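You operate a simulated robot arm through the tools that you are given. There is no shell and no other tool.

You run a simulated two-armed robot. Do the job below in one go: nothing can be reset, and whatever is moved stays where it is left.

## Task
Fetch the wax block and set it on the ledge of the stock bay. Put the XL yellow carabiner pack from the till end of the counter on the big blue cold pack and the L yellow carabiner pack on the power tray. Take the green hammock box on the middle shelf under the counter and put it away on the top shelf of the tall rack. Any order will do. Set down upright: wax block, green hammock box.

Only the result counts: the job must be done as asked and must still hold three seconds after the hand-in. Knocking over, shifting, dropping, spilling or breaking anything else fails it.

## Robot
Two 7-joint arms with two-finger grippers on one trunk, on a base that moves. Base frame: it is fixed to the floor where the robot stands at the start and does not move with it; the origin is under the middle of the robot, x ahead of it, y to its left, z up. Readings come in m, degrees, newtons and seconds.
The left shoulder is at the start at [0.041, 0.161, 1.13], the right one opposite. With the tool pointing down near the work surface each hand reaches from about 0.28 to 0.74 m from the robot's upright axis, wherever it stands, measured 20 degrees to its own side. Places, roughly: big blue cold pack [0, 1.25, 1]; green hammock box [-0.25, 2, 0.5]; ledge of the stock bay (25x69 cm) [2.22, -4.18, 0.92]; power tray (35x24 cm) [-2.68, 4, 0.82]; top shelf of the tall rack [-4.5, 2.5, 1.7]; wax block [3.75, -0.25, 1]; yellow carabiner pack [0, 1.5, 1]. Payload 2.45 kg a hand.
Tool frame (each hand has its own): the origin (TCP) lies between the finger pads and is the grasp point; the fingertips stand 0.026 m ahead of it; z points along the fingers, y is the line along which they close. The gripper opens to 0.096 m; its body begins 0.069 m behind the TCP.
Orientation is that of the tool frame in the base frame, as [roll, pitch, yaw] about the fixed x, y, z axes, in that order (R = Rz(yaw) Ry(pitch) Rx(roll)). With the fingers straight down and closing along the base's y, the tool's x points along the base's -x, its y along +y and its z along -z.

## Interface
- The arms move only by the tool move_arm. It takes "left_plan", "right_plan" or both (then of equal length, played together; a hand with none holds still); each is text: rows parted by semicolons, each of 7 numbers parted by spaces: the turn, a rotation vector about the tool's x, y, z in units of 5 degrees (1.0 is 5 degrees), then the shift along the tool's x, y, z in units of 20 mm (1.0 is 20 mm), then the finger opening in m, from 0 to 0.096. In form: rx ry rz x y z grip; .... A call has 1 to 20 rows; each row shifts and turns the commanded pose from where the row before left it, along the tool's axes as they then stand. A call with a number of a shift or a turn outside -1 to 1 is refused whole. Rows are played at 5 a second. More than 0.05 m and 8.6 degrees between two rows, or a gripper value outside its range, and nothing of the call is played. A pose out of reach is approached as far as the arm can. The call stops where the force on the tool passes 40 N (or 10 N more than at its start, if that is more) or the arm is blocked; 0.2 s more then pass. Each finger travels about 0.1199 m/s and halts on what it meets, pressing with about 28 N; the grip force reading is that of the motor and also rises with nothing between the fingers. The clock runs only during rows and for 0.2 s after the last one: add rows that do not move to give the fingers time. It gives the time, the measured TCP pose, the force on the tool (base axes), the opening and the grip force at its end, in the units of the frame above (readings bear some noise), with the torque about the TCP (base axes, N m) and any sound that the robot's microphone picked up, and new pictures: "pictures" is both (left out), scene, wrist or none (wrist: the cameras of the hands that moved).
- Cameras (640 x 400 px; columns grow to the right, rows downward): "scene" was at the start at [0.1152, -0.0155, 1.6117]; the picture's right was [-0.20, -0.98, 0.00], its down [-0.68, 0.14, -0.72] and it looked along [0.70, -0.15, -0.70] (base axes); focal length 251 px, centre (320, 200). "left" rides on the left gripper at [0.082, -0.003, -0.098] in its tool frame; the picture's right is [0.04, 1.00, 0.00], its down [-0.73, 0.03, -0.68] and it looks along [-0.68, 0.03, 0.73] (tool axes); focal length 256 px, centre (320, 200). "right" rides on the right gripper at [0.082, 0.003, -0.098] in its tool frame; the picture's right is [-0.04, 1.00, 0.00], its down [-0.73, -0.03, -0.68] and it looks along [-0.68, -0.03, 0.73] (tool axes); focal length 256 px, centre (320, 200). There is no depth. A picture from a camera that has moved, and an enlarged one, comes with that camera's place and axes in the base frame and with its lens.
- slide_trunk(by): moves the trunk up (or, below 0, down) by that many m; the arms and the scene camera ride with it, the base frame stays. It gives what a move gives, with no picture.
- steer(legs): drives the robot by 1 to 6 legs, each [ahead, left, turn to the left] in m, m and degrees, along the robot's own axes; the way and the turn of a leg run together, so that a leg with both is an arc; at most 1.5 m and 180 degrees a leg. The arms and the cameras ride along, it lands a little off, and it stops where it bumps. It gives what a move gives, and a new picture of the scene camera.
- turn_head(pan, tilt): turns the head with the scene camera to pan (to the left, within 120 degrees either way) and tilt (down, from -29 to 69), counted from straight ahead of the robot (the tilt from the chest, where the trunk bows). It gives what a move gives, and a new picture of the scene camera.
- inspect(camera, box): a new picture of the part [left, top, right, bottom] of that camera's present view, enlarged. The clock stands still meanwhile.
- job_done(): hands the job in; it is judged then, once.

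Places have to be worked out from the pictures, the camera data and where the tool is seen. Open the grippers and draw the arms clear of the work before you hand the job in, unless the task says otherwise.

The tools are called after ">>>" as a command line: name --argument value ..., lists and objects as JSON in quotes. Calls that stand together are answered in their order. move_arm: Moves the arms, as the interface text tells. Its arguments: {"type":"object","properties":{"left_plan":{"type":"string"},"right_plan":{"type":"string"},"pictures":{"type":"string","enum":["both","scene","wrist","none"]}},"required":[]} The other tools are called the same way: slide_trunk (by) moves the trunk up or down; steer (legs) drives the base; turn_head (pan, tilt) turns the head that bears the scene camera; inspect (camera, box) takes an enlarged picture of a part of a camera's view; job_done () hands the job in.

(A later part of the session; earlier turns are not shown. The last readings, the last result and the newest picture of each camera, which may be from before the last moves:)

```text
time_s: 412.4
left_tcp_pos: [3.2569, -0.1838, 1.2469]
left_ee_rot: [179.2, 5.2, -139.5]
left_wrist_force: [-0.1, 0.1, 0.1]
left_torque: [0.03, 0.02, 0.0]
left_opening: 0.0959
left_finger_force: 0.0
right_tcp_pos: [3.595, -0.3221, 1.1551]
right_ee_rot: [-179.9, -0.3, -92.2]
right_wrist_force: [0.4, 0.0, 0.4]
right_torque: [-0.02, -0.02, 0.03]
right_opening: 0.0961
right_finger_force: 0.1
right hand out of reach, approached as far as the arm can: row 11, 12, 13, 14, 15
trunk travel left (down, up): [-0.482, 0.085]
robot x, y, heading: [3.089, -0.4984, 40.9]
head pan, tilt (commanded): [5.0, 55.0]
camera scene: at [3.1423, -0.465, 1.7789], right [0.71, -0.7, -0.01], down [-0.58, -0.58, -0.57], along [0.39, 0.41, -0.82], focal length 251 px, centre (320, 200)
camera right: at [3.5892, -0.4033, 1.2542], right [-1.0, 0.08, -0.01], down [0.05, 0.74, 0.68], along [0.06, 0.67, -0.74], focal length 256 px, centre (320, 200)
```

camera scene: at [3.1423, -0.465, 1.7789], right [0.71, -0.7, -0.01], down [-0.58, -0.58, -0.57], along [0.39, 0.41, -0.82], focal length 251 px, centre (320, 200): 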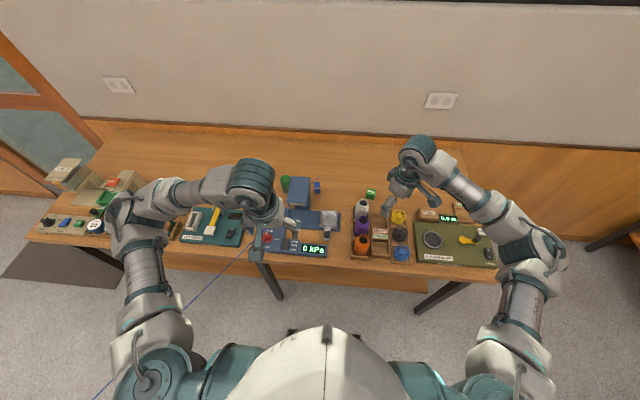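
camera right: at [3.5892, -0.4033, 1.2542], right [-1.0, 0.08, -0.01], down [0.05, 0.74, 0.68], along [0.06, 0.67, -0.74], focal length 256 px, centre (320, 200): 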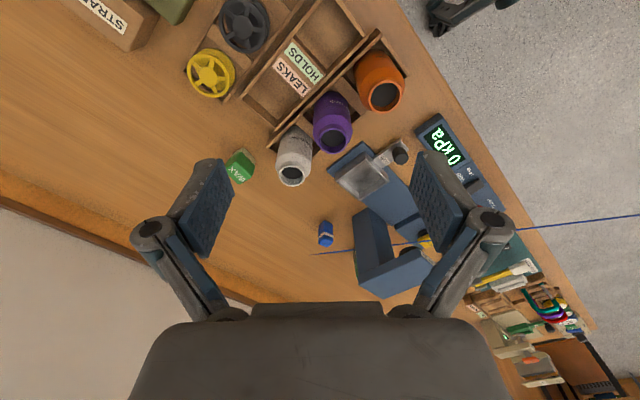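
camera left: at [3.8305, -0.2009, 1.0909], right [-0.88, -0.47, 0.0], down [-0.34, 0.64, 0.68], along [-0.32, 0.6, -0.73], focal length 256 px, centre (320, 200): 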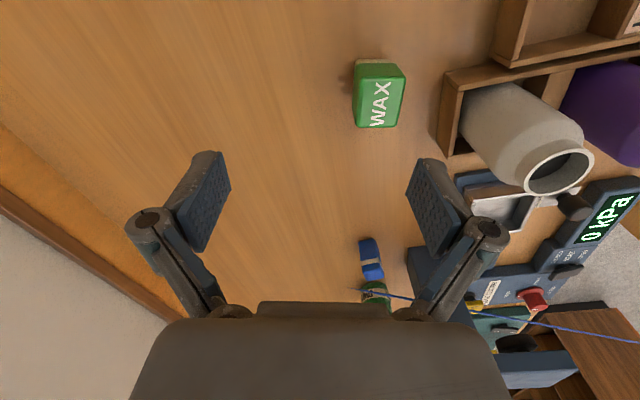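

The right wrist reaches its turning limit that way. The bottle's rim is at z≈0.952 and the wrist camera would pass 2 cm above it if I grip with the tool turned 15° the other way, so I turn the right tool to yaw −154°.

>>> move_arm --right_plan "0 0 1 0 0 0 0.096;0 0 1 0 0 0 0.096;0 0 1 0 0 0 0.096;0 0 1 0 0 0 0.096;0 0 1 0 0 0 0.096;0 0 1 0 0 0 0.096;0 0 1 0 0 0 0.096;0 0 1 0 0 0 0.096;0 0 1 0 0 0 0.096;0 0 1 0 0 0 0.096;0 0 1 0 0 0 0.096;0 0 1 0 0 0 0.096;0 0 0.4 0 0 0 0.096;0 0 0 0 0 0 0.096" --pictures "both"

```text
time_s: 415.4
left_tcp_pos: [3.2503, -0.1744, 1.2463]
left_ee_rot: [179.7, 5.3, -139.3]
left_wrist_force: [0.2, 0.0, 0.1]
left_torque: [-0.04, -0.01, -0.02]
left_opening: 0.0959
left_finger_force: 0.1
right_tcp_pos: [3.59, -0.314, 1.1559]
right_ee_rot: [-179.2, 0.3, -154.2]
right_wrist_force: [0.3, 0.3, -0.3]
right_torque: [-0.03, -0.03, -0.01]
right_opening: 0.0961
right_finger_force: 0.1
trunk travel left (down, up): [-0.482, 0.085]
robot x, y, heading: [3.0891, -0.5015, 40.6]
head pan, tilt (commanded): [5.0, 55.0]
camera scene: at [3.1305, -0.4513, 1.7789], right [0.71, -0.7, 0.0], down [-0.58, -0.59, -0.57], along [0.4, 0.41, -0.82], focal length 251 px, centre (320, 200)
camera right: at [3.5133, -0.3458, 1.2546], right [-0.4, 0.92, -0.01], down [0.67, 0.3, 0.68], along [0.63, 0.26, -0.73], focal length 256 px, centre (320, 200)
```

scene: 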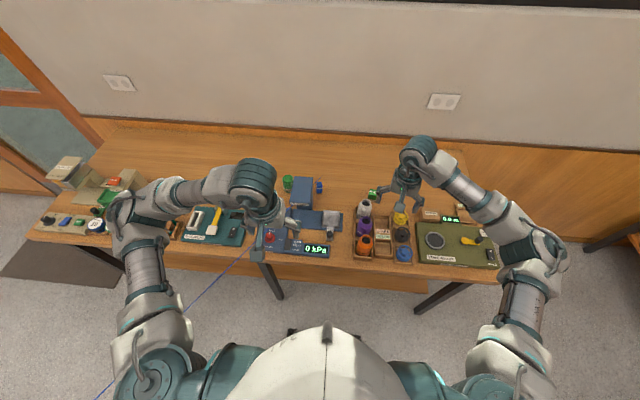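
right: 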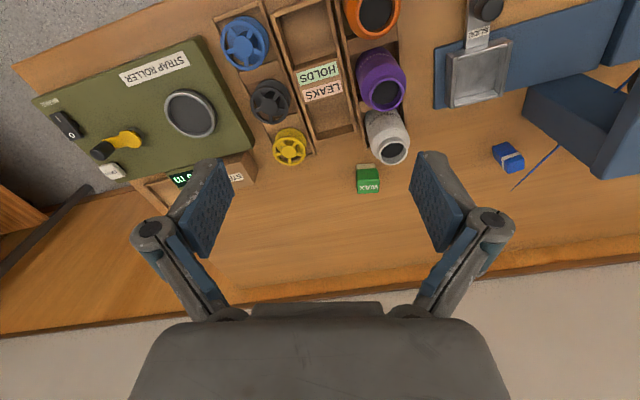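

The block is squared to the fingers in this attitude. I raise the idle left hand out of the way, move the base 7 cm ahead, and bring the right hand over the block.

>>> move_arm --left_plan "0 0.2 0 0 0 -1 0.096;0 0.2 0 0 0 -1 0.096;0 0.2 0 0 0 -1 0.096;0 0.2 0 0 0 -1 0.096;0 0.2 0 0 0 -1 0.096;0 0 0 0 0 -1 0.096;0 0 0 0 0 -1 0.096;0 0 0 0 0 -1 0.096;0 0 0 0 0 -1 0.096;0 0 0 0 0 -1 0.096" --pictures "none"

>>> steer --legs '[[0.07, 0, 0]]'

>>> move_arm --right_plan "0 0 0 -1 0.39 0 0.09;0 0 0 -1 0.39 0 0.09;0 0 0 -1 0.39 0 0.09;0 0 0 -1 0.39 0 0.09;0 0 0 -1 0.39 0 0.09;0 0 0 -1 0.39 0 0.09;0 0 0 -1 0.39 0 0.09;0 0 0 0 0 0 0.09;0 0 0 0 0 0 0.09" --pictures "both"

```text
time_s: 417.6
left_tcp_pos: [3.2451, -0.1803, 1.4462]
left_ee_rot: [179.8, 0.3, -139.4]
left_wrist_force: [-0.3, -0.3, 0.8]
left_torque: [-0.01, -0.04, 0.01]
left_opening: 0.0959
left_finger_force: 0.1
right_tcp_pos: [3.59, -0.3149, 1.1572]
right_ee_rot: [-179.1, 0.2, -154.2]
right_wrist_force: [0.3, 0.0, 0.1]
right_torque: [-0.02, -0.02, 0.01]
right_opening: 0.096
right_finger_force: 0.1
trunk travel left (down, up): [-0.482, 0.085]
robot x, y, heading: [3.0879, -0.499, 40.7]
head pan, tilt (commanded): [5.0, 55.0]
```

```text
time_s: 418.6
left_tcp_pos: [3.2913, -0.1442, 1.4494]
left_ee_rot: [179.8, 0.7, -139.4]
left_wrist_force: [-0.2, -0.4, 1.0]
left_torque: [0.03, -0.01, 0.03]
left_opening: 0.0961
left_finger_force: 0.1
right_tcp_pos: [3.6388, -0.2763, 1.1597]
right_ee_rot: [-179.3, 0.6, -154.2]
right_wrist_force: [-0.2, -0.1, 0.4]
right_torque: [0.02, -0.02, 0.02]
right_opening: 0.0962
right_finger_force: 0.1
trunk travel left (down, up): [-0.482, 0.085]
robot x, y, heading: [3.1433, -0.4496, 40.5]
head pan, tilt (commanded): [5.0, 55.0]
camera scene: at [3.1675, -0.4111, 1.7795], right [0.71, -0.7, 0.01], down [-0.57, -0.58, -0.58], along [0.41, 0.41, -0.82], focal length 251 px, centre (320, 200)
```

scene: 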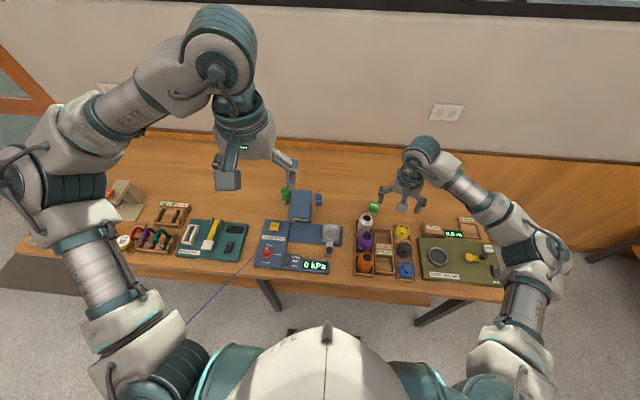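

```text
time_s: 420.6
left_tcp_pos: [3.2996, -0.1421, 1.448]
left_ee_rot: [179.5, 0.5, -139.4]
left_wrist_force: [0.4, -0.3, 1.0]
left_torque: [-0.03, -0.03, -0.01]
left_opening: 0.096
left_finger_force: 0.0
right_tcp_pos: [3.7498, -0.1652, 1.1572]
right_ee_rot: [-179.4, 0.3, -154.1]
right_wrist_force: [0.8, 0.4, 1.0]
right_torque: [-0.02, 0.0, 0.0]
right_opening: 0.0902
right_finger_force: 0.2
trunk travel left (down, up): [-0.482, 0.085]
robot x, y, heading: [3.1422, -0.4542, 40.5]
head pan, tilt (commanded): [5.0, 55.0]
camera scene: at [3.1821, -0.4044, 1.7789], right [0.71, -0.7, 0.0], down [-0.57, -0.59, -0.57], along [0.4, 0.41, -0.82], focal length 251 px, centre (320, 200)
camera right: at [3.673, -0.1969, 1.2557], right [-0.4, 0.92, -0.01], down [0.67, 0.3, 0.68], along [0.63, 0.27, -0.73], focal length 256 px, centre (320, 200)
```

scene: 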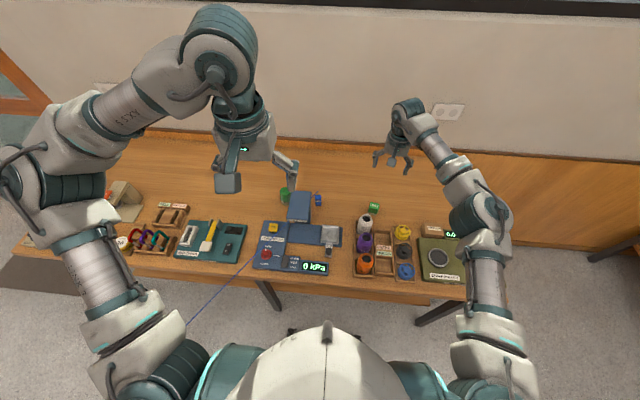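
right: 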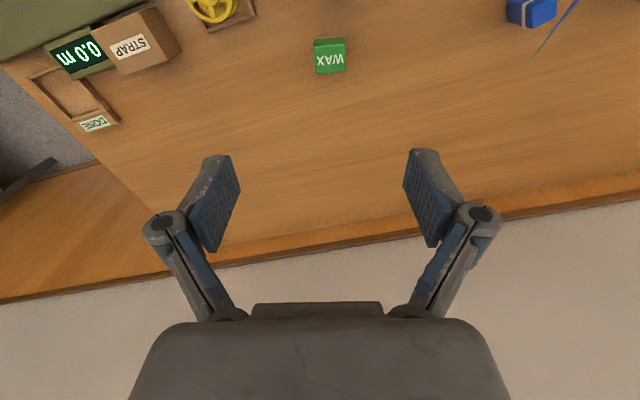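

The hand is almost over the block (1 cm off). I correct and lower the trunk 0.2 m, which keeps the fingertips still above the block and the camera above the bottle.

>>> move_arm --right_plan "0 0 0 -0.29 0.44 0 0.09;0 0 0 0 0 0 0.09" --pictures "none"

>>> slide_trunk --by -0.18

>>> move_arm --right_plan "0 0 0 0 0 0 0.09;0 0 0 0 0 0 0.09;0 0 0 0 0 0 0.09;0 0 0 0 0 0 0.09;0 0 0 0 0 0 0.09" --pictures "both"

```text
time_s: 421.2
left_tcp_pos: [3.3004, -0.1402, 1.4465]
left_ee_rot: [179.5, 0.5, -139.5]
left_wrist_force: [0.5, -0.2, 0.4]
left_torque: [0.0, 0.01, 0.0]
left_opening: 0.0958
left_finger_force: 0.1
right_tcp_pos: [3.7504, -0.1541, 1.1579]
right_ee_rot: [-179.5, 0.3, -154.2]
right_wrist_force: [0.1, 0.1, -0.1]
right_torque: [0.01, -0.03, 0.02]
right_opening: 0.09
right_finger_force: 0.1
trunk travel left (down, up): [-0.482, 0.085]
robot x, y, heading: [3.1442, -0.4552, 40.8]
head pan, tilt (commanded): [5.0, 55.0]
```

```text
time_s: 423.2
left_tcp_pos: [3.3018, -0.1429, 1.2678]
left_ee_rot: [179.4, 0.5, -139.4]
left_wrist_force: [0.1, 0.3, 0.1]
left_torque: [0.03, -0.01, 0.01]
left_opening: 0.096
left_finger_force: 0.1
right_tcp_pos: [3.752, -0.1545, 0.978]
right_ee_rot: [-179.5, 0.3, -154.2]
right_wrist_force: [-0.3, -0.4, -0.5]
right_torque: [-0.01, -0.02, 0.0]
right_opening: 0.0901
right_finger_force: 0.1
trunk travel left (down, up): [-0.302, 0.265]
robot x, y, heading: [3.144, -0.4498, 40.6]
head pan, tilt (commanded): [5.0, 55.0]
```

```text
time_s: 424.4
left_tcp_pos: [3.3019, -0.142, 1.2667]
left_ee_rot: [179.4, 0.4, -139.5]
left_wrist_force: [0.5, -0.4, 0.0]
left_torque: [-0.03, 0.01, 0.03]
left_opening: 0.0959
left_finger_force: 0.0
right_tcp_pos: [3.7503, -0.1556, 0.9765]
right_ee_rot: [-179.4, 0.3, -154.2]
right_wrist_force: [0.6, 0.1, -0.2]
right_torque: [-0.01, -0.01, -0.02]
right_opening: 0.0901
right_finger_force: 0.1
trunk travel left (down, up): [-0.302, 0.265]
robot x, y, heading: [3.143, -0.4573, 40.5]
head pan, tilt (commanded): [5.0, 55.0]
camera scene: at [3.2194, -0.3774, 1.5988], right [0.71, -0.7, 0.0], down [-0.58, -0.59, -0.57], along [0.4, 0.41, -0.82], focal length 251 px, centre (320, 200)
camera right: at [3.6739, -0.1869, 1.075], right [-0.4, 0.92, -0.01], down [0.67, 0.3, 0.68], along [0.63, 0.27, -0.73], focal length 256 px, centre (320, 200)
```

scene: 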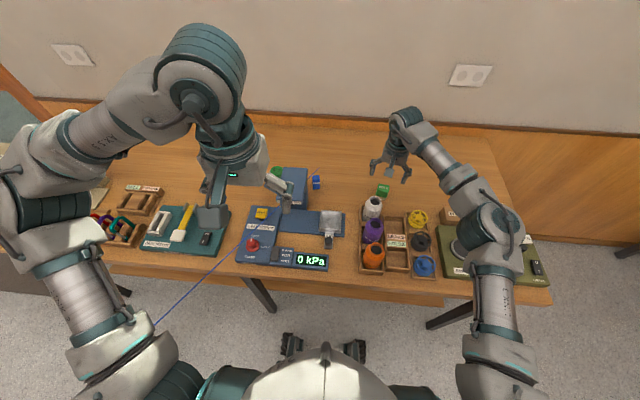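
right: 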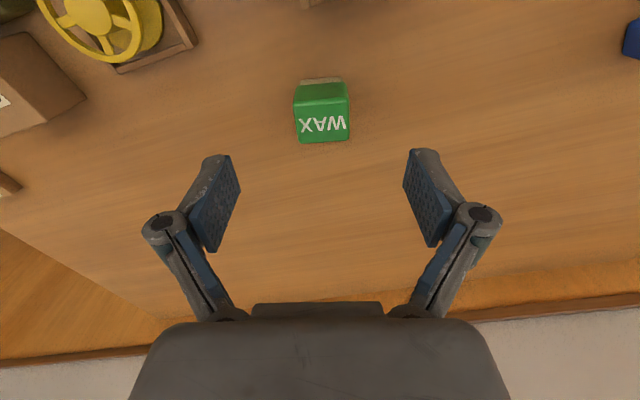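

The block is centred; it is turned 5° more than my tool. I trim the turn, and descend 6 cm, then look.

>>> move_arm --right_plan "0 0 -1 -0.25 0 0 0.09;0 0 0 0 0 1 0.09;0 0 0 0 0 1 0.09;0 0 0 0 0 1 0.09;0 0 0 0 0 0 0.09" --pictures "both"

>>> inspect --camera "scene" --box '[330, 150, 450, 225]'

```text
time_s: 425.6
left_tcp_pos: [3.302, -0.1424, 1.2679]
left_ee_rot: [179.5, 0.5, -139.4]
left_wrist_force: [0.4, -0.5, -0.3]
left_torque: [-0.02, 0.0, -0.01]
left_opening: 0.0963
left_finger_force: 0.0
right_tcp_pos: [3.756, -0.1535, 0.9176]
right_ee_rot: [-179.5, 0.3, -149.2]
right_wrist_force: [-0.2, -0.4, 0.1]
right_torque: [-0.03, 0.01, -0.01]
right_opening: 0.0899
right_finger_force: 0.1
trunk travel left (down, up): [-0.302, 0.265]
robot x, y, heading: [3.1421, -0.4522, 40.3]
head pan, tilt (commanded): [5.0, 55.0]
camera scene: at [3.2194, -0.3775, 1.5988], right [0.71, -0.7, 0.0], down [-0.58, -0.59, -0.57], along [0.4, 0.41, -0.82], focal length 251 px, centre (320, 200)
camera right: at [3.682, -0.1919, 1.0154], right [-0.48, 0.88, -0.01], down [0.64, 0.35, 0.68], along [0.6, 0.32, -0.73], focal length 256 px, centre (320, 200)
```

scene: 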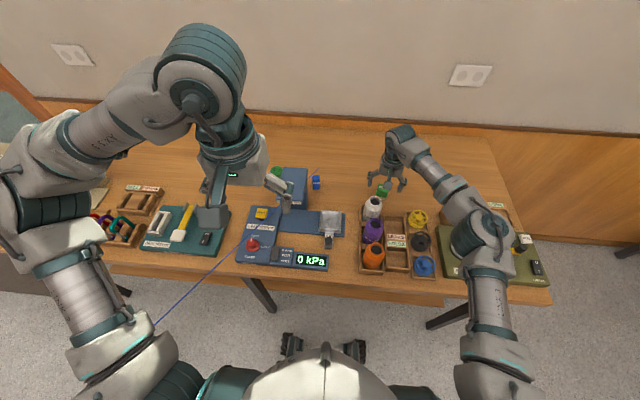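
right: 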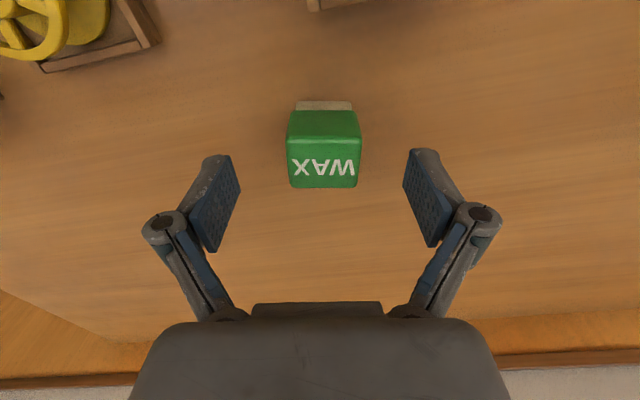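

```text
5.33 times, centred on (390, 188) of scene
camera zoom: at [3.2194, -0.3775, 1.5988], right [0.71, -0.7, 0.0], down [-0.58, -0.59, -0.57], along [0.4, 0.41, -0.82], focal length 1337 px, centre (-53, 267)
```

zoom: 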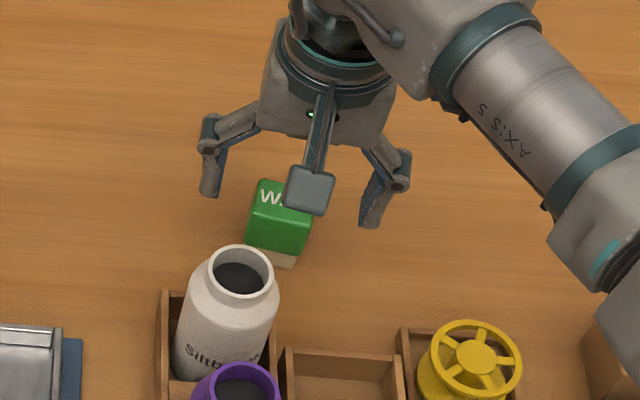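

Everything is aligned and the camera is clear of the bottle. I go down the last 3 cm and close on the block.

>>> move_arm --right_plan "0 0 0 -0.1 0.1 0.8 0.09;0 0 0 0 0 0.65 0.09;0 0 0 0 0 0 0.09" --pictures "wrist"

>>> move_arm --right_plan "0 0 0 0 0 0 0.06;0 0 0 0 0 0 0.03;0 0 0 0 0 0 0.02;0 0 0 0 0 0 0.02;0 0 0 0 0 0 0.02" --pictures "wrist"

```text
time_s: 426.4
left_tcp_pos: [3.3015, -0.1433, 1.2677]
left_ee_rot: [179.4, 0.6, -139.4]
left_wrist_force: [-0.5, 0.2, -0.7]
left_torque: [0.01, 0.01, 0.0]
left_opening: 0.096
left_finger_force: 0.1
right_tcp_pos: [3.7564, -0.1516, 0.8883]
right_ee_rot: [-179.4, 0.2, -149.2]
right_wrist_force: [0.9, 0.0, 0.1]
right_torque: [0.0, -0.01, -0.01]
right_opening: 0.0902
right_finger_force: 0.0
trunk travel left (down, up): [-0.302, 0.265]
robot x, y, heading: [3.1439, -0.4532, 40.5]
head pan, tilt (commanded): [5.0, 55.0]
camera right: at [3.683, -0.189, 0.9863], right [-0.48, 0.88, -0.01], down [0.64, 0.35, 0.68], along [0.6, 0.32, -0.73], focal length 256 px, centre (320, 200)
```

right: 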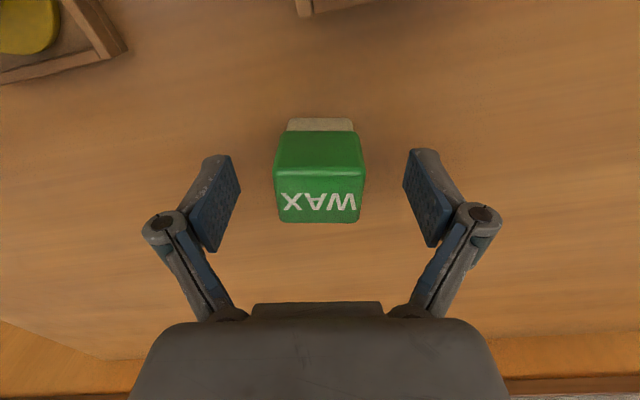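

```text
time_s: 427.6
left_tcp_pos: [3.3007, -0.1425, 1.2672]
left_ee_rot: [179.3, 0.4, -139.4]
left_wrist_force: [-0.3, 0.5, -0.8]
left_torque: [-0.01, -0.01, 0.04]
left_opening: 0.096
left_finger_force: 0.1
right_tcp_pos: [3.7564, -0.15, 0.8883]
right_ee_rot: [-179.5, 0.2, -149.1]
right_wrist_force: [0.8, -0.3, -0.3]
right_torque: [0.02, 0.01, 0.06]
right_opening: 0.0384
right_finger_force: 28.0
trunk travel left (down, up): [-0.302, 0.265]
robot x, y, heading: [3.1436, -0.4561, 40.6]
head pan, tilt (commanded): [5.0, 55.0]
camera right: at [3.6831, -0.1888, 0.9864], right [-0.48, 0.88, -0.01], down [0.64, 0.35, 0.68], along [0.6, 0.32, -0.73], focal length 256 px, centre (320, 200)
```

right: 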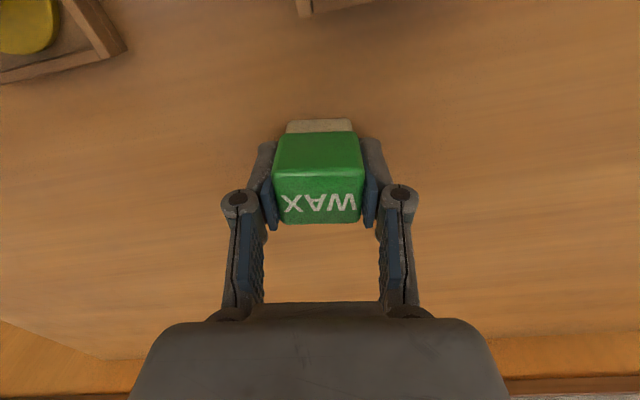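

Gripped at 0.038 m with 28 N. I lift it straight up.

>>> move_arm --right_plan "0 0 0 0 0 -0.5 0.02;0 0 0 0 0 -1 0.02;0 0 0 0 0 -1 0.02;0 0 0 0 0 -1 0.02;0 0 0 0 0 -1 0.02;0 0 0 0 0 -1 0.02;0 0 0 0 0 0 0.02" --pictures "both"

```text
time_s: 429.2
left_tcp_pos: [3.3014, -0.1411, 1.2663]
left_ee_rot: [179.4, 0.5, -139.4]
left_wrist_force: [0.4, -1.2, 0.3]
left_torque: [0.02, -0.01, -0.03]
left_opening: 0.0959
left_finger_force: 0.0
right_tcp_pos: [3.7571, -0.1504, 0.9992]
right_ee_rot: [-179.5, 0.2, -149.2]
right_wrist_force: [0.1, 0.4, 0.3]
right_torque: [0.04, -0.01, 0.0]
right_opening: 0.0387
right_finger_force: 27.9
trunk travel left (down, up): [-0.302, 0.265]
robot x, y, heading: [3.1432, -0.452, 40.6]
head pan, tilt (commanded): [5.0, 55.0]
camera scene: at [3.2198, -0.3771, 1.5987], right [0.71, -0.7, 0.0], down [-0.58, -0.59, -0.57], along [0.4, 0.41, -0.82], focal length 251 px, centre (320, 200)
camera right: at [3.6832, -0.1885, 1.0964], right [-0.48, 0.88, -0.01], down [0.64, 0.35, 0.68], along [0.6, 0.32, -0.73], focal length 256 px, centre (320, 200)
```

scene: 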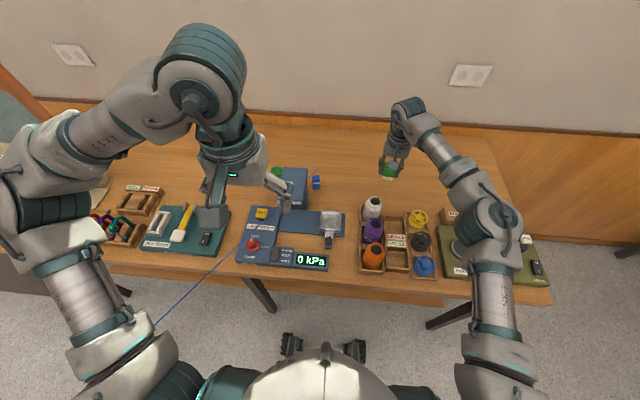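
right: 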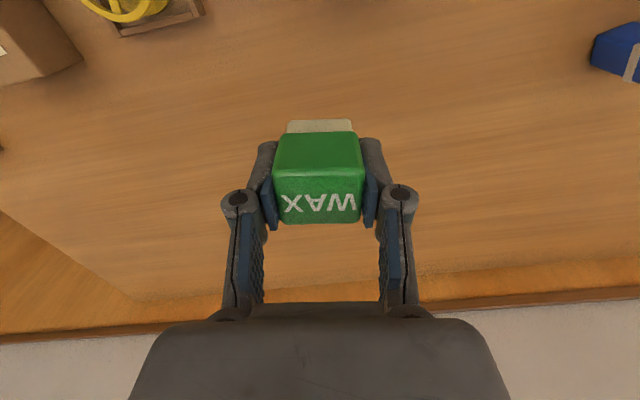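

The wax block is held upright. I raise the trunk, back away from the table, and draw the right arm in.

>>> slide_trunk --by 0.15

>>> steer --legs '[[-0.33, 0, 0]]'

>>> move_arm --right_plan "0 0 0 0.98 -0.17 0 0.02;0 0 0 0.98 -0.17 0 0.02;0 0 0 0.98 -0.17 0 0.02;0 0 0 0.98 -0.17 0 0.02;0 0 0 0.98 -0.17 0 0.02;0 0 0 0.98 -0.17 0 0.02;0 0 0 0.98 -0.17 0 0.02;0 0 0 0.98 -0.17 0 0.02;0 0 0 0.98 -0.17 0 0.02;0 0 0 0.98 -0.17 0 0.02;0 0 0 0.98 -0.17 0 0.02;0 0 0 0.98 -0.17 0 0.02" --left_plan "0 0 0 0 0 0 0.096;0 0 0 0 0 1 0.096;0 0 0 0 0 1 0.096;0 0 0 0 0 1 0.096;0 0 0 0 0 1 0.096;0 0 0 0 0 1 0.096;0 0 0 0 0 1 0.096;0 0 0 0 0 0 0.096;0 0 0 0 0 0 0.096;0 0 0 0 0 0 0.096;0 0 0 0 0 0 0.096;0 0 0 0 0 0 0.096" --pictures "both"

```text
time_s: 430.9
left_tcp_pos: [3.3016, -0.1423, 1.4178]
left_ee_rot: [179.4, 0.5, -139.3]
left_wrist_force: [-0.3, 0.0, 0.2]
left_torque: [0.03, 0.03, -0.04]
left_opening: 0.096
left_finger_force: 0.1
right_tcp_pos: [3.756, -0.1495, 1.1469]
right_ee_rot: [-179.5, 0.2, -149.1]
right_wrist_force: [0.4, 0.0, -0.2]
right_torque: [0.02, 0.01, 0.02]
right_opening: 0.0385
right_finger_force: 28.8
trunk travel left (down, up): [-0.452, 0.115]
robot x, y, heading: [3.1409, -0.4527, 40.4]
head pan, tilt (commanded): [5.0, 55.0]
```

```text
time_s: 433.1
left_tcp_pos: [3.0532, -0.3539, 1.4162]
left_ee_rot: [179.4, 0.3, -139.3]
left_wrist_force: [-0.3, 0.4, -1.0]
left_torque: [0.01, 0.05, 0.01]
left_opening: 0.096
left_finger_force: 0.0
right_tcp_pos: [3.5079, -0.3599, 1.1467]
right_ee_rot: [-179.3, 0.2, -149.2]
right_wrist_force: [0.9, 0.3, -0.4]
right_torque: [0.0, -0.04, 0.02]
right_opening: 0.0388
right_finger_force: 28.1
trunk travel left (down, up): [-0.452, 0.115]
robot x, y, heading: [2.8911, -0.67, 40.7]
head pan, tilt (commanded): [5.0, 55.0]
camera scene: at [2.9404, -0.6156, 1.7487], right [0.71, -0.7, 0.0], down [-0.58, -0.59, -0.57], along [0.4, 0.41, -0.82], focal length 251 px, centre (320, 200)
```

scene: 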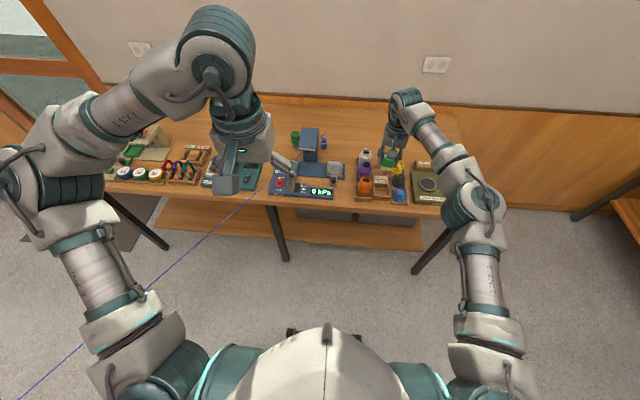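

```text
time_s: 435.7
left_tcp_pos: [3.0491, -0.3576, 1.2981]
left_ee_rot: [179.4, 0.8, -139.2]
left_wrist_force: [0.7, 0.5, 0.8]
left_torque: [0.0, 0.03, -0.01]
left_opening: 0.0958
left_finger_force: 0.0
right_tcp_pos: [3.322, -0.5211, 1.1501]
right_ee_rot: [-179.6, 0.5, -149.2]
right_wrist_force: [-0.2, 0.2, -0.9]
right_torque: [0.03, -0.03, -0.01]
right_opening: 0.0386
right_finger_force: 28.4
trunk travel left (down, up): [-0.452, 0.115]
robot x, y, heading: [2.8943, -0.6672, 40.4]
head pan, tilt (commanded): [5.0, 55.0]
camera scene: at [2.937, -0.6206, 1.749], right [0.71, -0.7, 0.0], down [-0.57, -0.59, -0.57], along [0.4, 0.41, -0.82], focal length 251 px, centre (320, 200)
camera right: at [3.2483, -0.5597, 1.2473], right [-0.48, 0.88, -0.01], down [0.64, 0.35, 0.69], along [0.6, 0.32, -0.73], focal length 256 px, centre (320, 200)
camera left: at [2.9892, -0.4143, 1.3958], right [-0.68, 0.73, 0.01], down [0.54, 0.49, 0.69], along [0.5, 0.47, -0.73], focal length 256 px, centre (320, 200)
```

scene: 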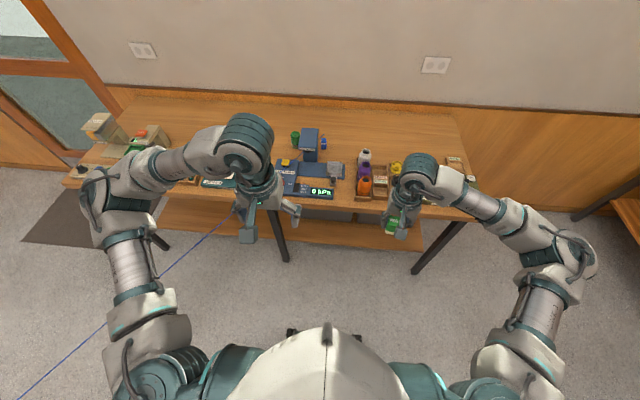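
right: 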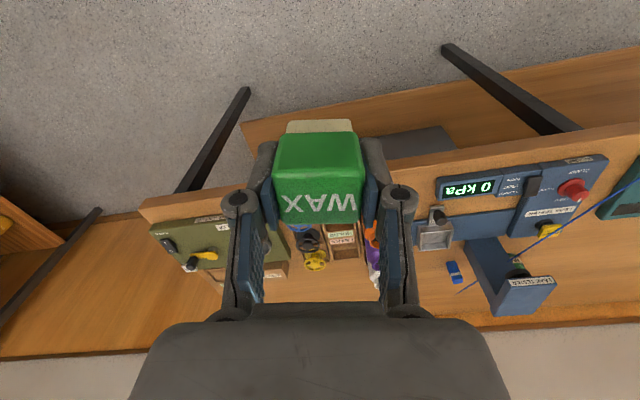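
left: 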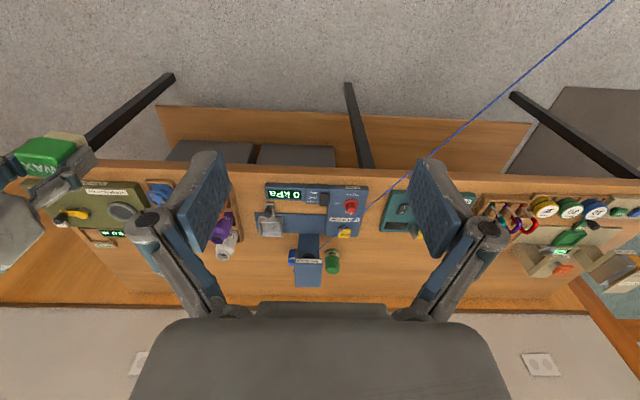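

Everything on the table is as it was. I look to the right to see whether the aisle's far end leads round to the stock bay.

>>> turn_head --pan -95 --tilt 25

>>> turn_head --pan -120 --tilt 30

```text
time_s: 437.5
left_tcp_pos: [3.0497, -0.3577, 1.2985]
left_ee_rot: [179.4, 0.6, -139.4]
left_wrist_force: [-0.5, 0.4, 0.2]
left_torque: [0.0, -0.01, 0.02]
left_opening: 0.0959
left_finger_force: 0.0
right_tcp_pos: [3.3239, -0.5196, 1.149]
right_ee_rot: [-179.5, 0.4, -149.2]
right_wrist_force: [0.4, -0.6, -2.2]
right_torque: [0.02, -0.03, -0.03]
right_opening: 0.0387
right_finger_force: 27.5
trunk travel left (down, up): [-0.452, 0.115]
robot x, y, heading: [2.897, -0.6649, 40.5]
head pan, tilt (commanded): [-95.0, 25.0]
camera scene: at [2.9409, -0.7464, 1.7932], right [-0.81, -0.58, 0.0], down [-0.25, 0.34, -0.91], along [0.53, -0.74, -0.42], focal length 251 px, centre (320, 200)
```

scene: 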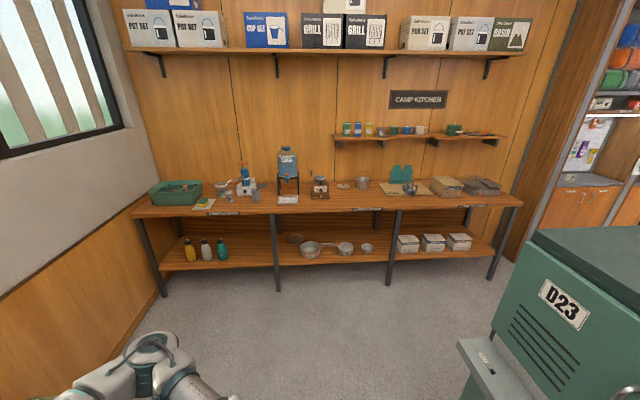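

```text
time_s: 438.4
left_tcp_pos: [3.0502, -0.3571, 1.2994]
left_ee_rot: [179.4, 0.6, -139.2]
left_wrist_force: [0.8, -0.6, -0.8]
left_torque: [0.01, 0.02, 0.02]
left_opening: 0.096
left_finger_force: 0.0
right_tcp_pos: [3.3221, -0.5215, 1.1504]
right_ee_rot: [-179.5, 0.5, -149.3]
right_wrist_force: [-0.5, -0.5, 0.1]
right_torque: [0.01, -0.01, 0.01]
right_opening: 0.0385
right_finger_force: 28.3
trunk travel left (down, up): [-0.452, 0.115]
robot x, y, heading: [2.8983, -0.6649, 40.5]
head pan, tilt (commanded): [-120.0, 30.0]
camera scene: at [2.904, -0.7603, 1.7854], right [-0.98, -0.19, 0.0], down [-0.1, 0.49, -0.87], along [0.16, -0.85, -0.5], focal length 251 px, centre (320, 200)
```

scene: 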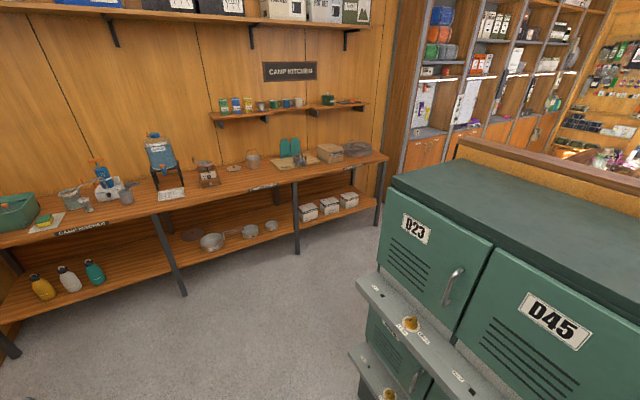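

There is a passage at the aisle's far end, past the lockers and the kitchen counter, leading round to the stock bays without crossing the blue line. I move right 0.7 m and look again.

>>> steer --legs '[[0, -0.7, 0]]'

>>> turn_head --pan -110 --tilt 35

```text
time_s: 442.2
left_tcp_pos: [3.5076, -0.8917, 1.2978]
left_ee_rot: [179.4, 0.5, -139.4]
left_wrist_force: [0.1, 0.5, -0.8]
left_torque: [-0.01, -0.02, -0.02]
left_opening: 0.0961
left_finger_force: 0.0
right_tcp_pos: [3.778, -1.0578, 1.1493]
right_ee_rot: [-179.4, 0.5, -149.5]
right_wrist_force: [0.4, 0.4, -0.4]
right_torque: [-0.02, 0.04, 0.01]
right_opening: 0.0387
right_finger_force: 28.4
trunk travel left (down, up): [-0.452, 0.115]
robot x, y, heading: [3.3561, -1.1999, 40.4]
head pan, tilt (commanded): [-120.0, 30.0]
camera scene: at [3.3633, -1.2991, 1.7852], right [-0.98, -0.18, 0.0], down [-0.09, 0.49, -0.87], along [0.15, -0.85, -0.5], focal length 251 px, centre (320, 200)
```

scene: 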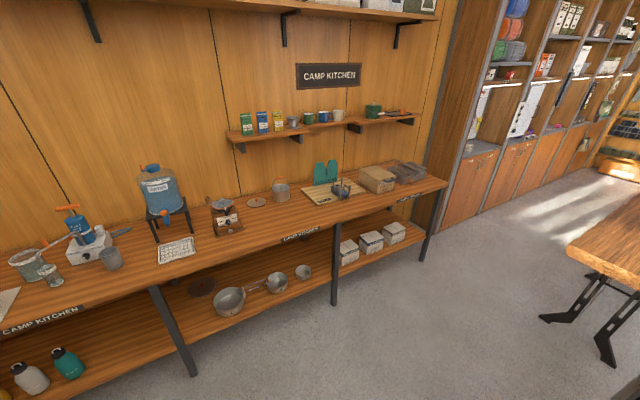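

```text
time_s: 442.9
left_tcp_pos: [3.5105, -0.8997, 1.2992]
left_ee_rot: [179.3, 0.8, -139.6]
left_wrist_force: [0.1, -0.4, 0.0]
left_torque: [0.05, 0.05, 0.02]
left_opening: 0.0961
left_finger_force: 0.0
right_tcp_pos: [3.7816, -1.0649, 1.1497]
right_ee_rot: [-179.7, 0.6, -149.4]
right_wrist_force: [0.0, -0.8, -0.7]
right_torque: [0.03, 0.04, -0.05]
right_opening: 0.0386
right_finger_force: 28.1
trunk travel left (down, up): [-0.452, 0.115]
robot x, y, heading: [3.356, -1.2068, 40.2]
head pan, tilt (commanded): [-110.0, 35.0]
camera scene: at [3.3838, -1.2998, 1.777], right [-0.94, -0.35, 0.01], down [-0.2, 0.54, -0.82], along [0.28, -0.77, -0.58], focal length 251 px, centre (320, 200)
```

scene: 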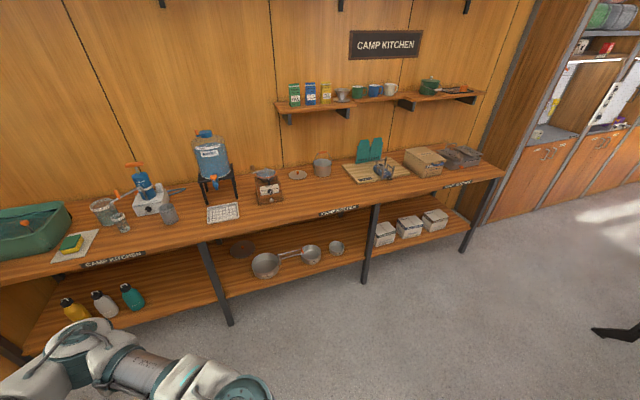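

The passage is wide. I move right another 0.33 m and turn right to face the kitchen counter, with the hands well short of it.

>>> steer --legs '[[0, -0.33, 0], [0, 0, -90]]'

>>> turn_head --pan -60 --tilt 35

```text
time_s: 449.0
left_tcp_pos: [3.9159, -1.5759, 1.2928]
left_ee_rot: [-178.5, 0.6, 130.5]
left_wrist_force: [0.8, -0.8, 0.0]
left_torque: [0.03, 0.0, 0.0]
left_opening: 0.0957
left_finger_force: 0.0
right_tcp_pos: [3.7483, -1.8502, 1.1571]
right_ee_rot: [-177.5, 1.1, 120.7]
right_wrist_force: [0.0, -0.1, 0.4]
right_torque: [-0.01, 0.03, 0.02]
right_opening: 0.0388
right_finger_force: 27.8
trunk travel left (down, up): [-0.452, 0.115]
robot x, y, heading: [3.5722, -1.4494, -49.7]
head pan, tilt (commanded): [-110.0, 35.0]
camera scene: at [3.5268, -1.4363, 1.7794], right [-0.34, 0.94, -0.01], down [0.52, 0.18, -0.84], along [-0.78, -0.29, -0.55], focal length 251 px, centre (320, 200)
```

scene: 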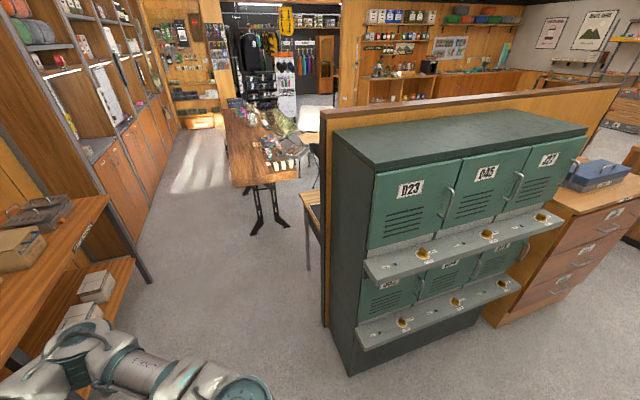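

```text
time_s: 450.1
left_tcp_pos: [3.8808, -1.601, 1.2985]
left_ee_rot: [179.6, 0.9, 130.5]
left_wrist_force: [-0.4, 0.3, -0.8]
left_torque: [-0.01, 0.02, -0.04]
left_opening: 0.0962
left_finger_force: 0.0
right_tcp_pos: [3.714, -1.8743, 1.1531]
right_ee_rot: [-179.4, 0.8, 120.7]
right_wrist_force: [0.3, -0.1, -0.9]
right_torque: [-0.02, 0.03, 0.0]
right_opening: 0.0387
right_finger_force: 27.7
trunk travel left (down, up): [-0.452, 0.115]
robot x, y, heading: [3.5732, -1.4517, -49.8]
head pan, tilt (commanded): [-60.0, 35.0]
camera scene: at [3.5531, -1.5106, 1.7782], right [-0.94, 0.34, 0.01], down [0.18, 0.53, -0.83], along [-0.29, -0.77, -0.56], focal length 251 px, centre (320, 200)
```

scene: 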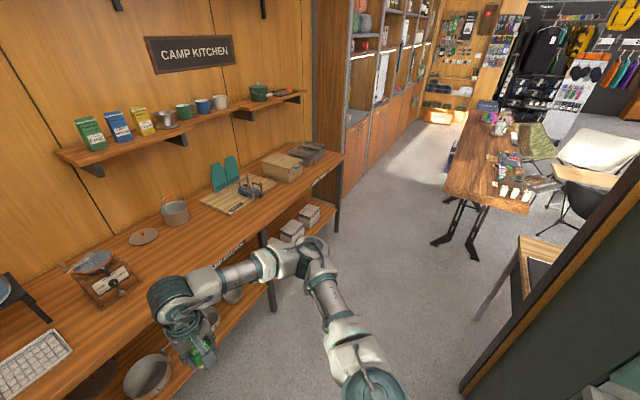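

The way to the bays is open: about 1.1 m between the display table and the bay fronts. I slide right along the kitchen counter.

>>> steer --legs '[[0.12, -1.0, 0], [0.1, -0.9, 0]]'

>>> turn_head --pan -40 --tilt 30

```text
time_s: 459.7
left_tcp_pos: [2.5404, -3.0196, 1.3038]
left_ee_rot: [178.2, 1.0, 130.3]
left_wrist_force: [-1.1, 0.4, 0.7]
left_torque: [-0.01, -0.06, -0.05]
left_opening: 0.0961
left_finger_force: 0.1
right_tcp_pos: [2.3771, -3.2906, 1.1497]
right_ee_rot: [179.3, 0.8, 120.4]
right_wrist_force: [-1.3, -1.2, 0.4]
right_torque: [0.11, -0.08, 0.02]
right_opening: 0.0382
right_finger_force: 28.3
trunk travel left (down, up): [-0.452, 0.115]
robot x, y, heading: [2.2574, -2.8553, -50.0]
head pan, tilt (commanded): [-60.0, 35.0]
camera scene: at [2.2036, -2.9373, 1.7765], right [-0.94, 0.34, 0.0], down [0.2, 0.55, -0.81], along [-0.27, -0.77, -0.58], focal length 251 px, centre (320, 200)
```

scene: 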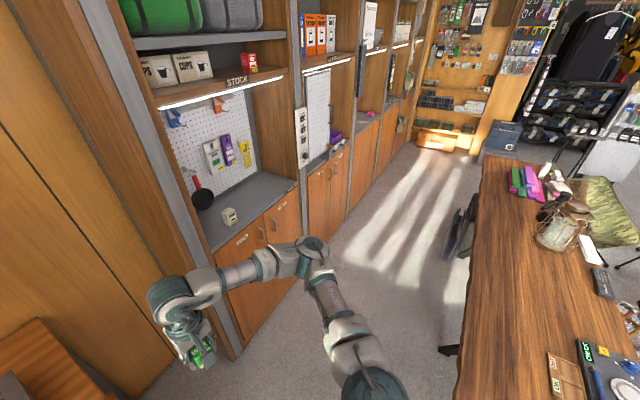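

```text
time_s: 460.6
left_tcp_pos: [2.5537, -3.007, 1.3028]
left_ee_rot: [178.9, 1.2, 130.7]
left_wrist_force: [0.5, 0.6, -0.1]
left_torque: [0.03, 0.03, -0.04]
left_opening: 0.0958
left_finger_force: 0.2
right_tcp_pos: [2.389, -3.2787, 1.1537]
right_ee_rot: [-179.9, 1.0, 120.6]
right_wrist_force: [-0.2, 0.2, -0.3]
right_torque: [0.04, 0.02, -0.02]
right_opening: 0.0385
right_finger_force: 27.9
trunk travel left (down, up): [-0.452, 0.115]
robot x, y, heading: [2.2579, -2.8524, -49.8]
head pan, tilt (commanded): [-40.0, 30.0]
camera scene: at [2.279, -2.9117, 1.7859], right [-1.0, 0.0, 0.02], down [-0.02, 0.49, -0.87], along [-0.01, -0.87, -0.49], focal length 251 px, centre (320, 200)
```

scene: 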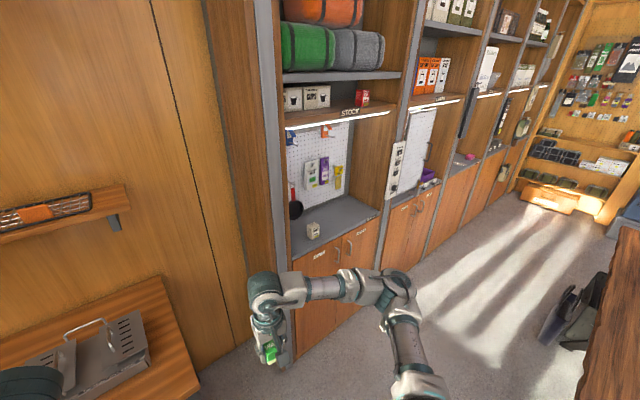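

The leftmost bay is marked STOCK; its grey ledge (z≈0.92) runs below a pegboard. I zoom in to find a free spot on it.

>>> inspect --camera "scene" --box '[270, 90, 430, 290]'

>>> inspect --camera "scene" --box '[280, 150, 392, 270]'

```text
2.00 times, centred on (350, 190) of scene
camera zoom: at [2.279, -2.9117, 1.7859], right [-1.0, 0.0, 0.02], down [-0.02, 0.49, -0.87], along [-0.01, -0.87, -0.49], focal length 502 px, centre (260, 220)
```

zoom: 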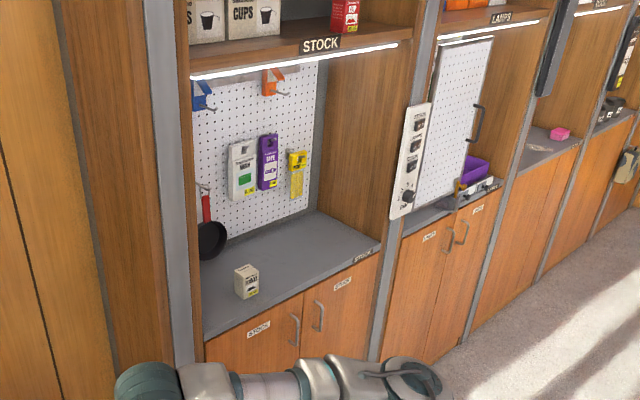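

```text
3.33 times, centred on (336, 210) of scene
camera zoom: at [2.279, -2.9117, 1.7859], right [-1.0, 0.0, 0.02], down [-0.02, 0.49, -0.87], along [-0.01, -0.87, -0.49], focal length 836 px, centre (267, 167)
```

zoom: 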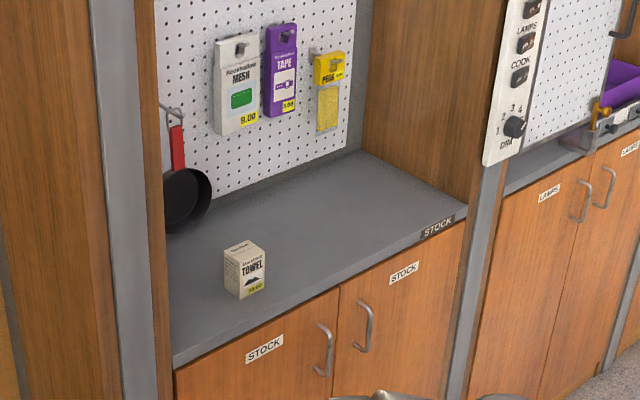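

The right half of the ledge is free (only a small TOWEL box stands on the left part). I drive ahead and right to stand before it.

>>> steer --legs '[[0.28, -0.35, 0], [0.03, -0.47, 0.3]]'

>>> turn_head --pan -10 --tilt 45

```text
time_s: 465.7
left_tcp_pos: [2.0818, -3.8093, 1.3078]
left_ee_rot: [176.8, 1.3, 130.3]
left_wrist_force: [-0.9, -1.0, 0.4]
left_torque: [0.07, -0.2, -0.03]
left_opening: 0.096
left_finger_force: 0.0
right_tcp_pos: [1.9243, -4.0784, 1.1461]
right_ee_rot: [178.0, 0.6, 120.3]
right_wrist_force: [-1.9, -2.2, 0.2]
right_torque: [0.18, -0.15, -0.03]
right_opening: 0.0384
right_finger_force: 28.6
trunk travel left (down, up): [-0.452, 0.115]
robot x, y, heading: [1.8262, -3.627, -49.7]
head pan, tilt (commanded): [-40.0, 30.0]
camera scene: at [1.7588, -3.7543, 1.7806], right [-1.0, -0.01, -0.03], down [0.02, 0.53, -0.85], along [0.02, -0.85, -0.53], focal length 251 px, centre (320, 200)
```

scene: 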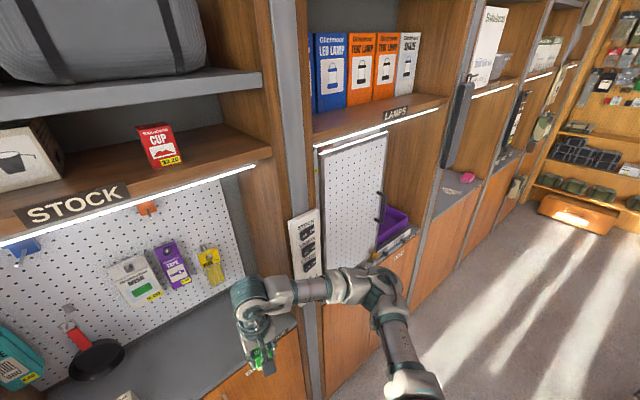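

```text
time_s: 466.6
left_tcp_pos: [2.0893, -3.7998, 1.3058]
left_ee_rot: [177.6, 1.4, 130.1]
left_wrist_force: [-0.8, 0.7, 0.6]
left_torque: [-0.07, -0.09, -0.01]
left_opening: 0.096
left_finger_force: 0.0
right_tcp_pos: [1.9302, -4.0719, 1.1497]
right_ee_rot: [178.9, 0.8, 120.1]
right_wrist_force: [-0.9, -2.0, 0.1]
right_torque: [0.17, -0.02, -0.01]
right_opening: 0.0385
right_finger_force: 28.2
trunk travel left (down, up): [-0.452, 0.115]
robot x, y, heading: [1.8175, -3.6286, -49.3]
head pan, tilt (commanded): [-10.0, 45.0]
camera scene: at [1.8024, -3.7363, 1.7602], right [-0.86, -0.5, -0.04], down [-0.34, 0.63, -0.7], along [0.38, -0.59, -0.71], focal length 251 px, centre (320, 200)
```

scene: 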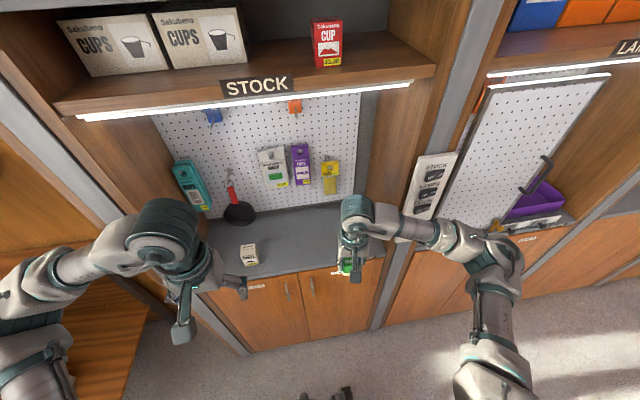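

The body sways after the sideways drive; I wait for it to settle and look again.

>>> move_arm --right_plan "0 0 0 0 0 0 0.02;0 0 0 0 0 0 0.02;0 0 0 0 0 0 0.02;0 0 0 0 0 0 0.02;0 0 0 0 0 0 0.02;0 0 0 0 0 0 0.02;0 0 0 0 0 0 0.02;0 0 0 0 0 0 0.02;0 0 0 0 0 0 0.02;0 0 0 0 0 0 0.02;0 0 0 0 0 0 0.02;0 0 0 0 0 0 0.02;0 0 0 0 0 0 0.02;0 0 0 0 0 0 0.02;0 0 0 0 0 0 0.02" --pictures "both"

```text
time_s: 470.0
left_tcp_pos: [2.1538, -3.7437, 1.3004]
left_ee_rot: [-179.6, 1.5, 130.8]
left_wrist_force: [-0.6, -0.4, -0.4]
left_torque: [0.0, 0.02, 0.07]
left_opening: 0.0959
left_finger_force: 0.0
right_tcp_pos: [1.9887, -4.0203, 1.1606]
right_ee_rot: [-178.4, 1.4, 120.8]
right_wrist_force: [0.6, 0.1, -0.7]
right_torque: [-0.02, 0.02, 0.02]
right_opening: 0.0384
right_finger_force: 27.9
trunk travel left (down, up): [-0.452, 0.115]
robot x, y, heading: [1.8358, -3.6168, -49.6]
head pan, tilt (commanded): [-10.0, 45.0]
stopped in row 15 (right hand): the arm was blocked; the commanded pose is now the measured one
camera scene: at [1.9115, -3.6464, 1.7617], right [-0.86, -0.51, 0.03], down [-0.38, 0.6, -0.71], along [0.34, -0.62, -0.71], focal length 251 px, centre (320, 200)
camera right: at [1.9497, -3.945, 1.2567], right [0.88, 0.48, -0.03], down [0.36, -0.62, 0.7], along [0.32, -0.62, -0.71], focal length 256 px, centre (320, 200)
```

scene: 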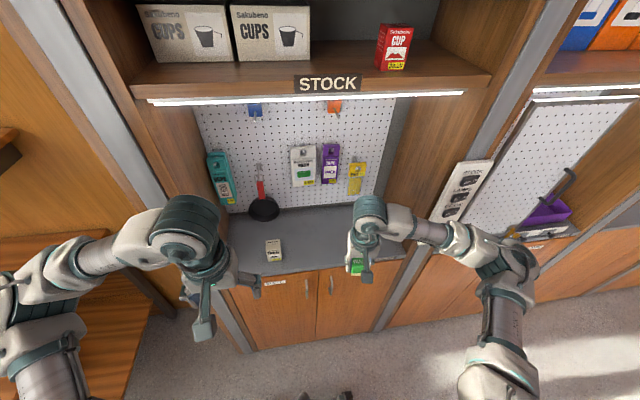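
right: 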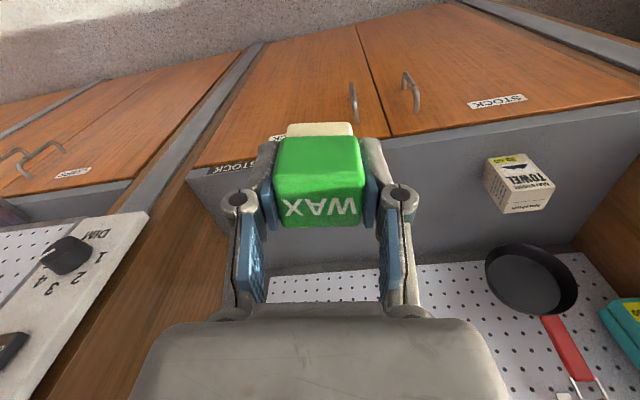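

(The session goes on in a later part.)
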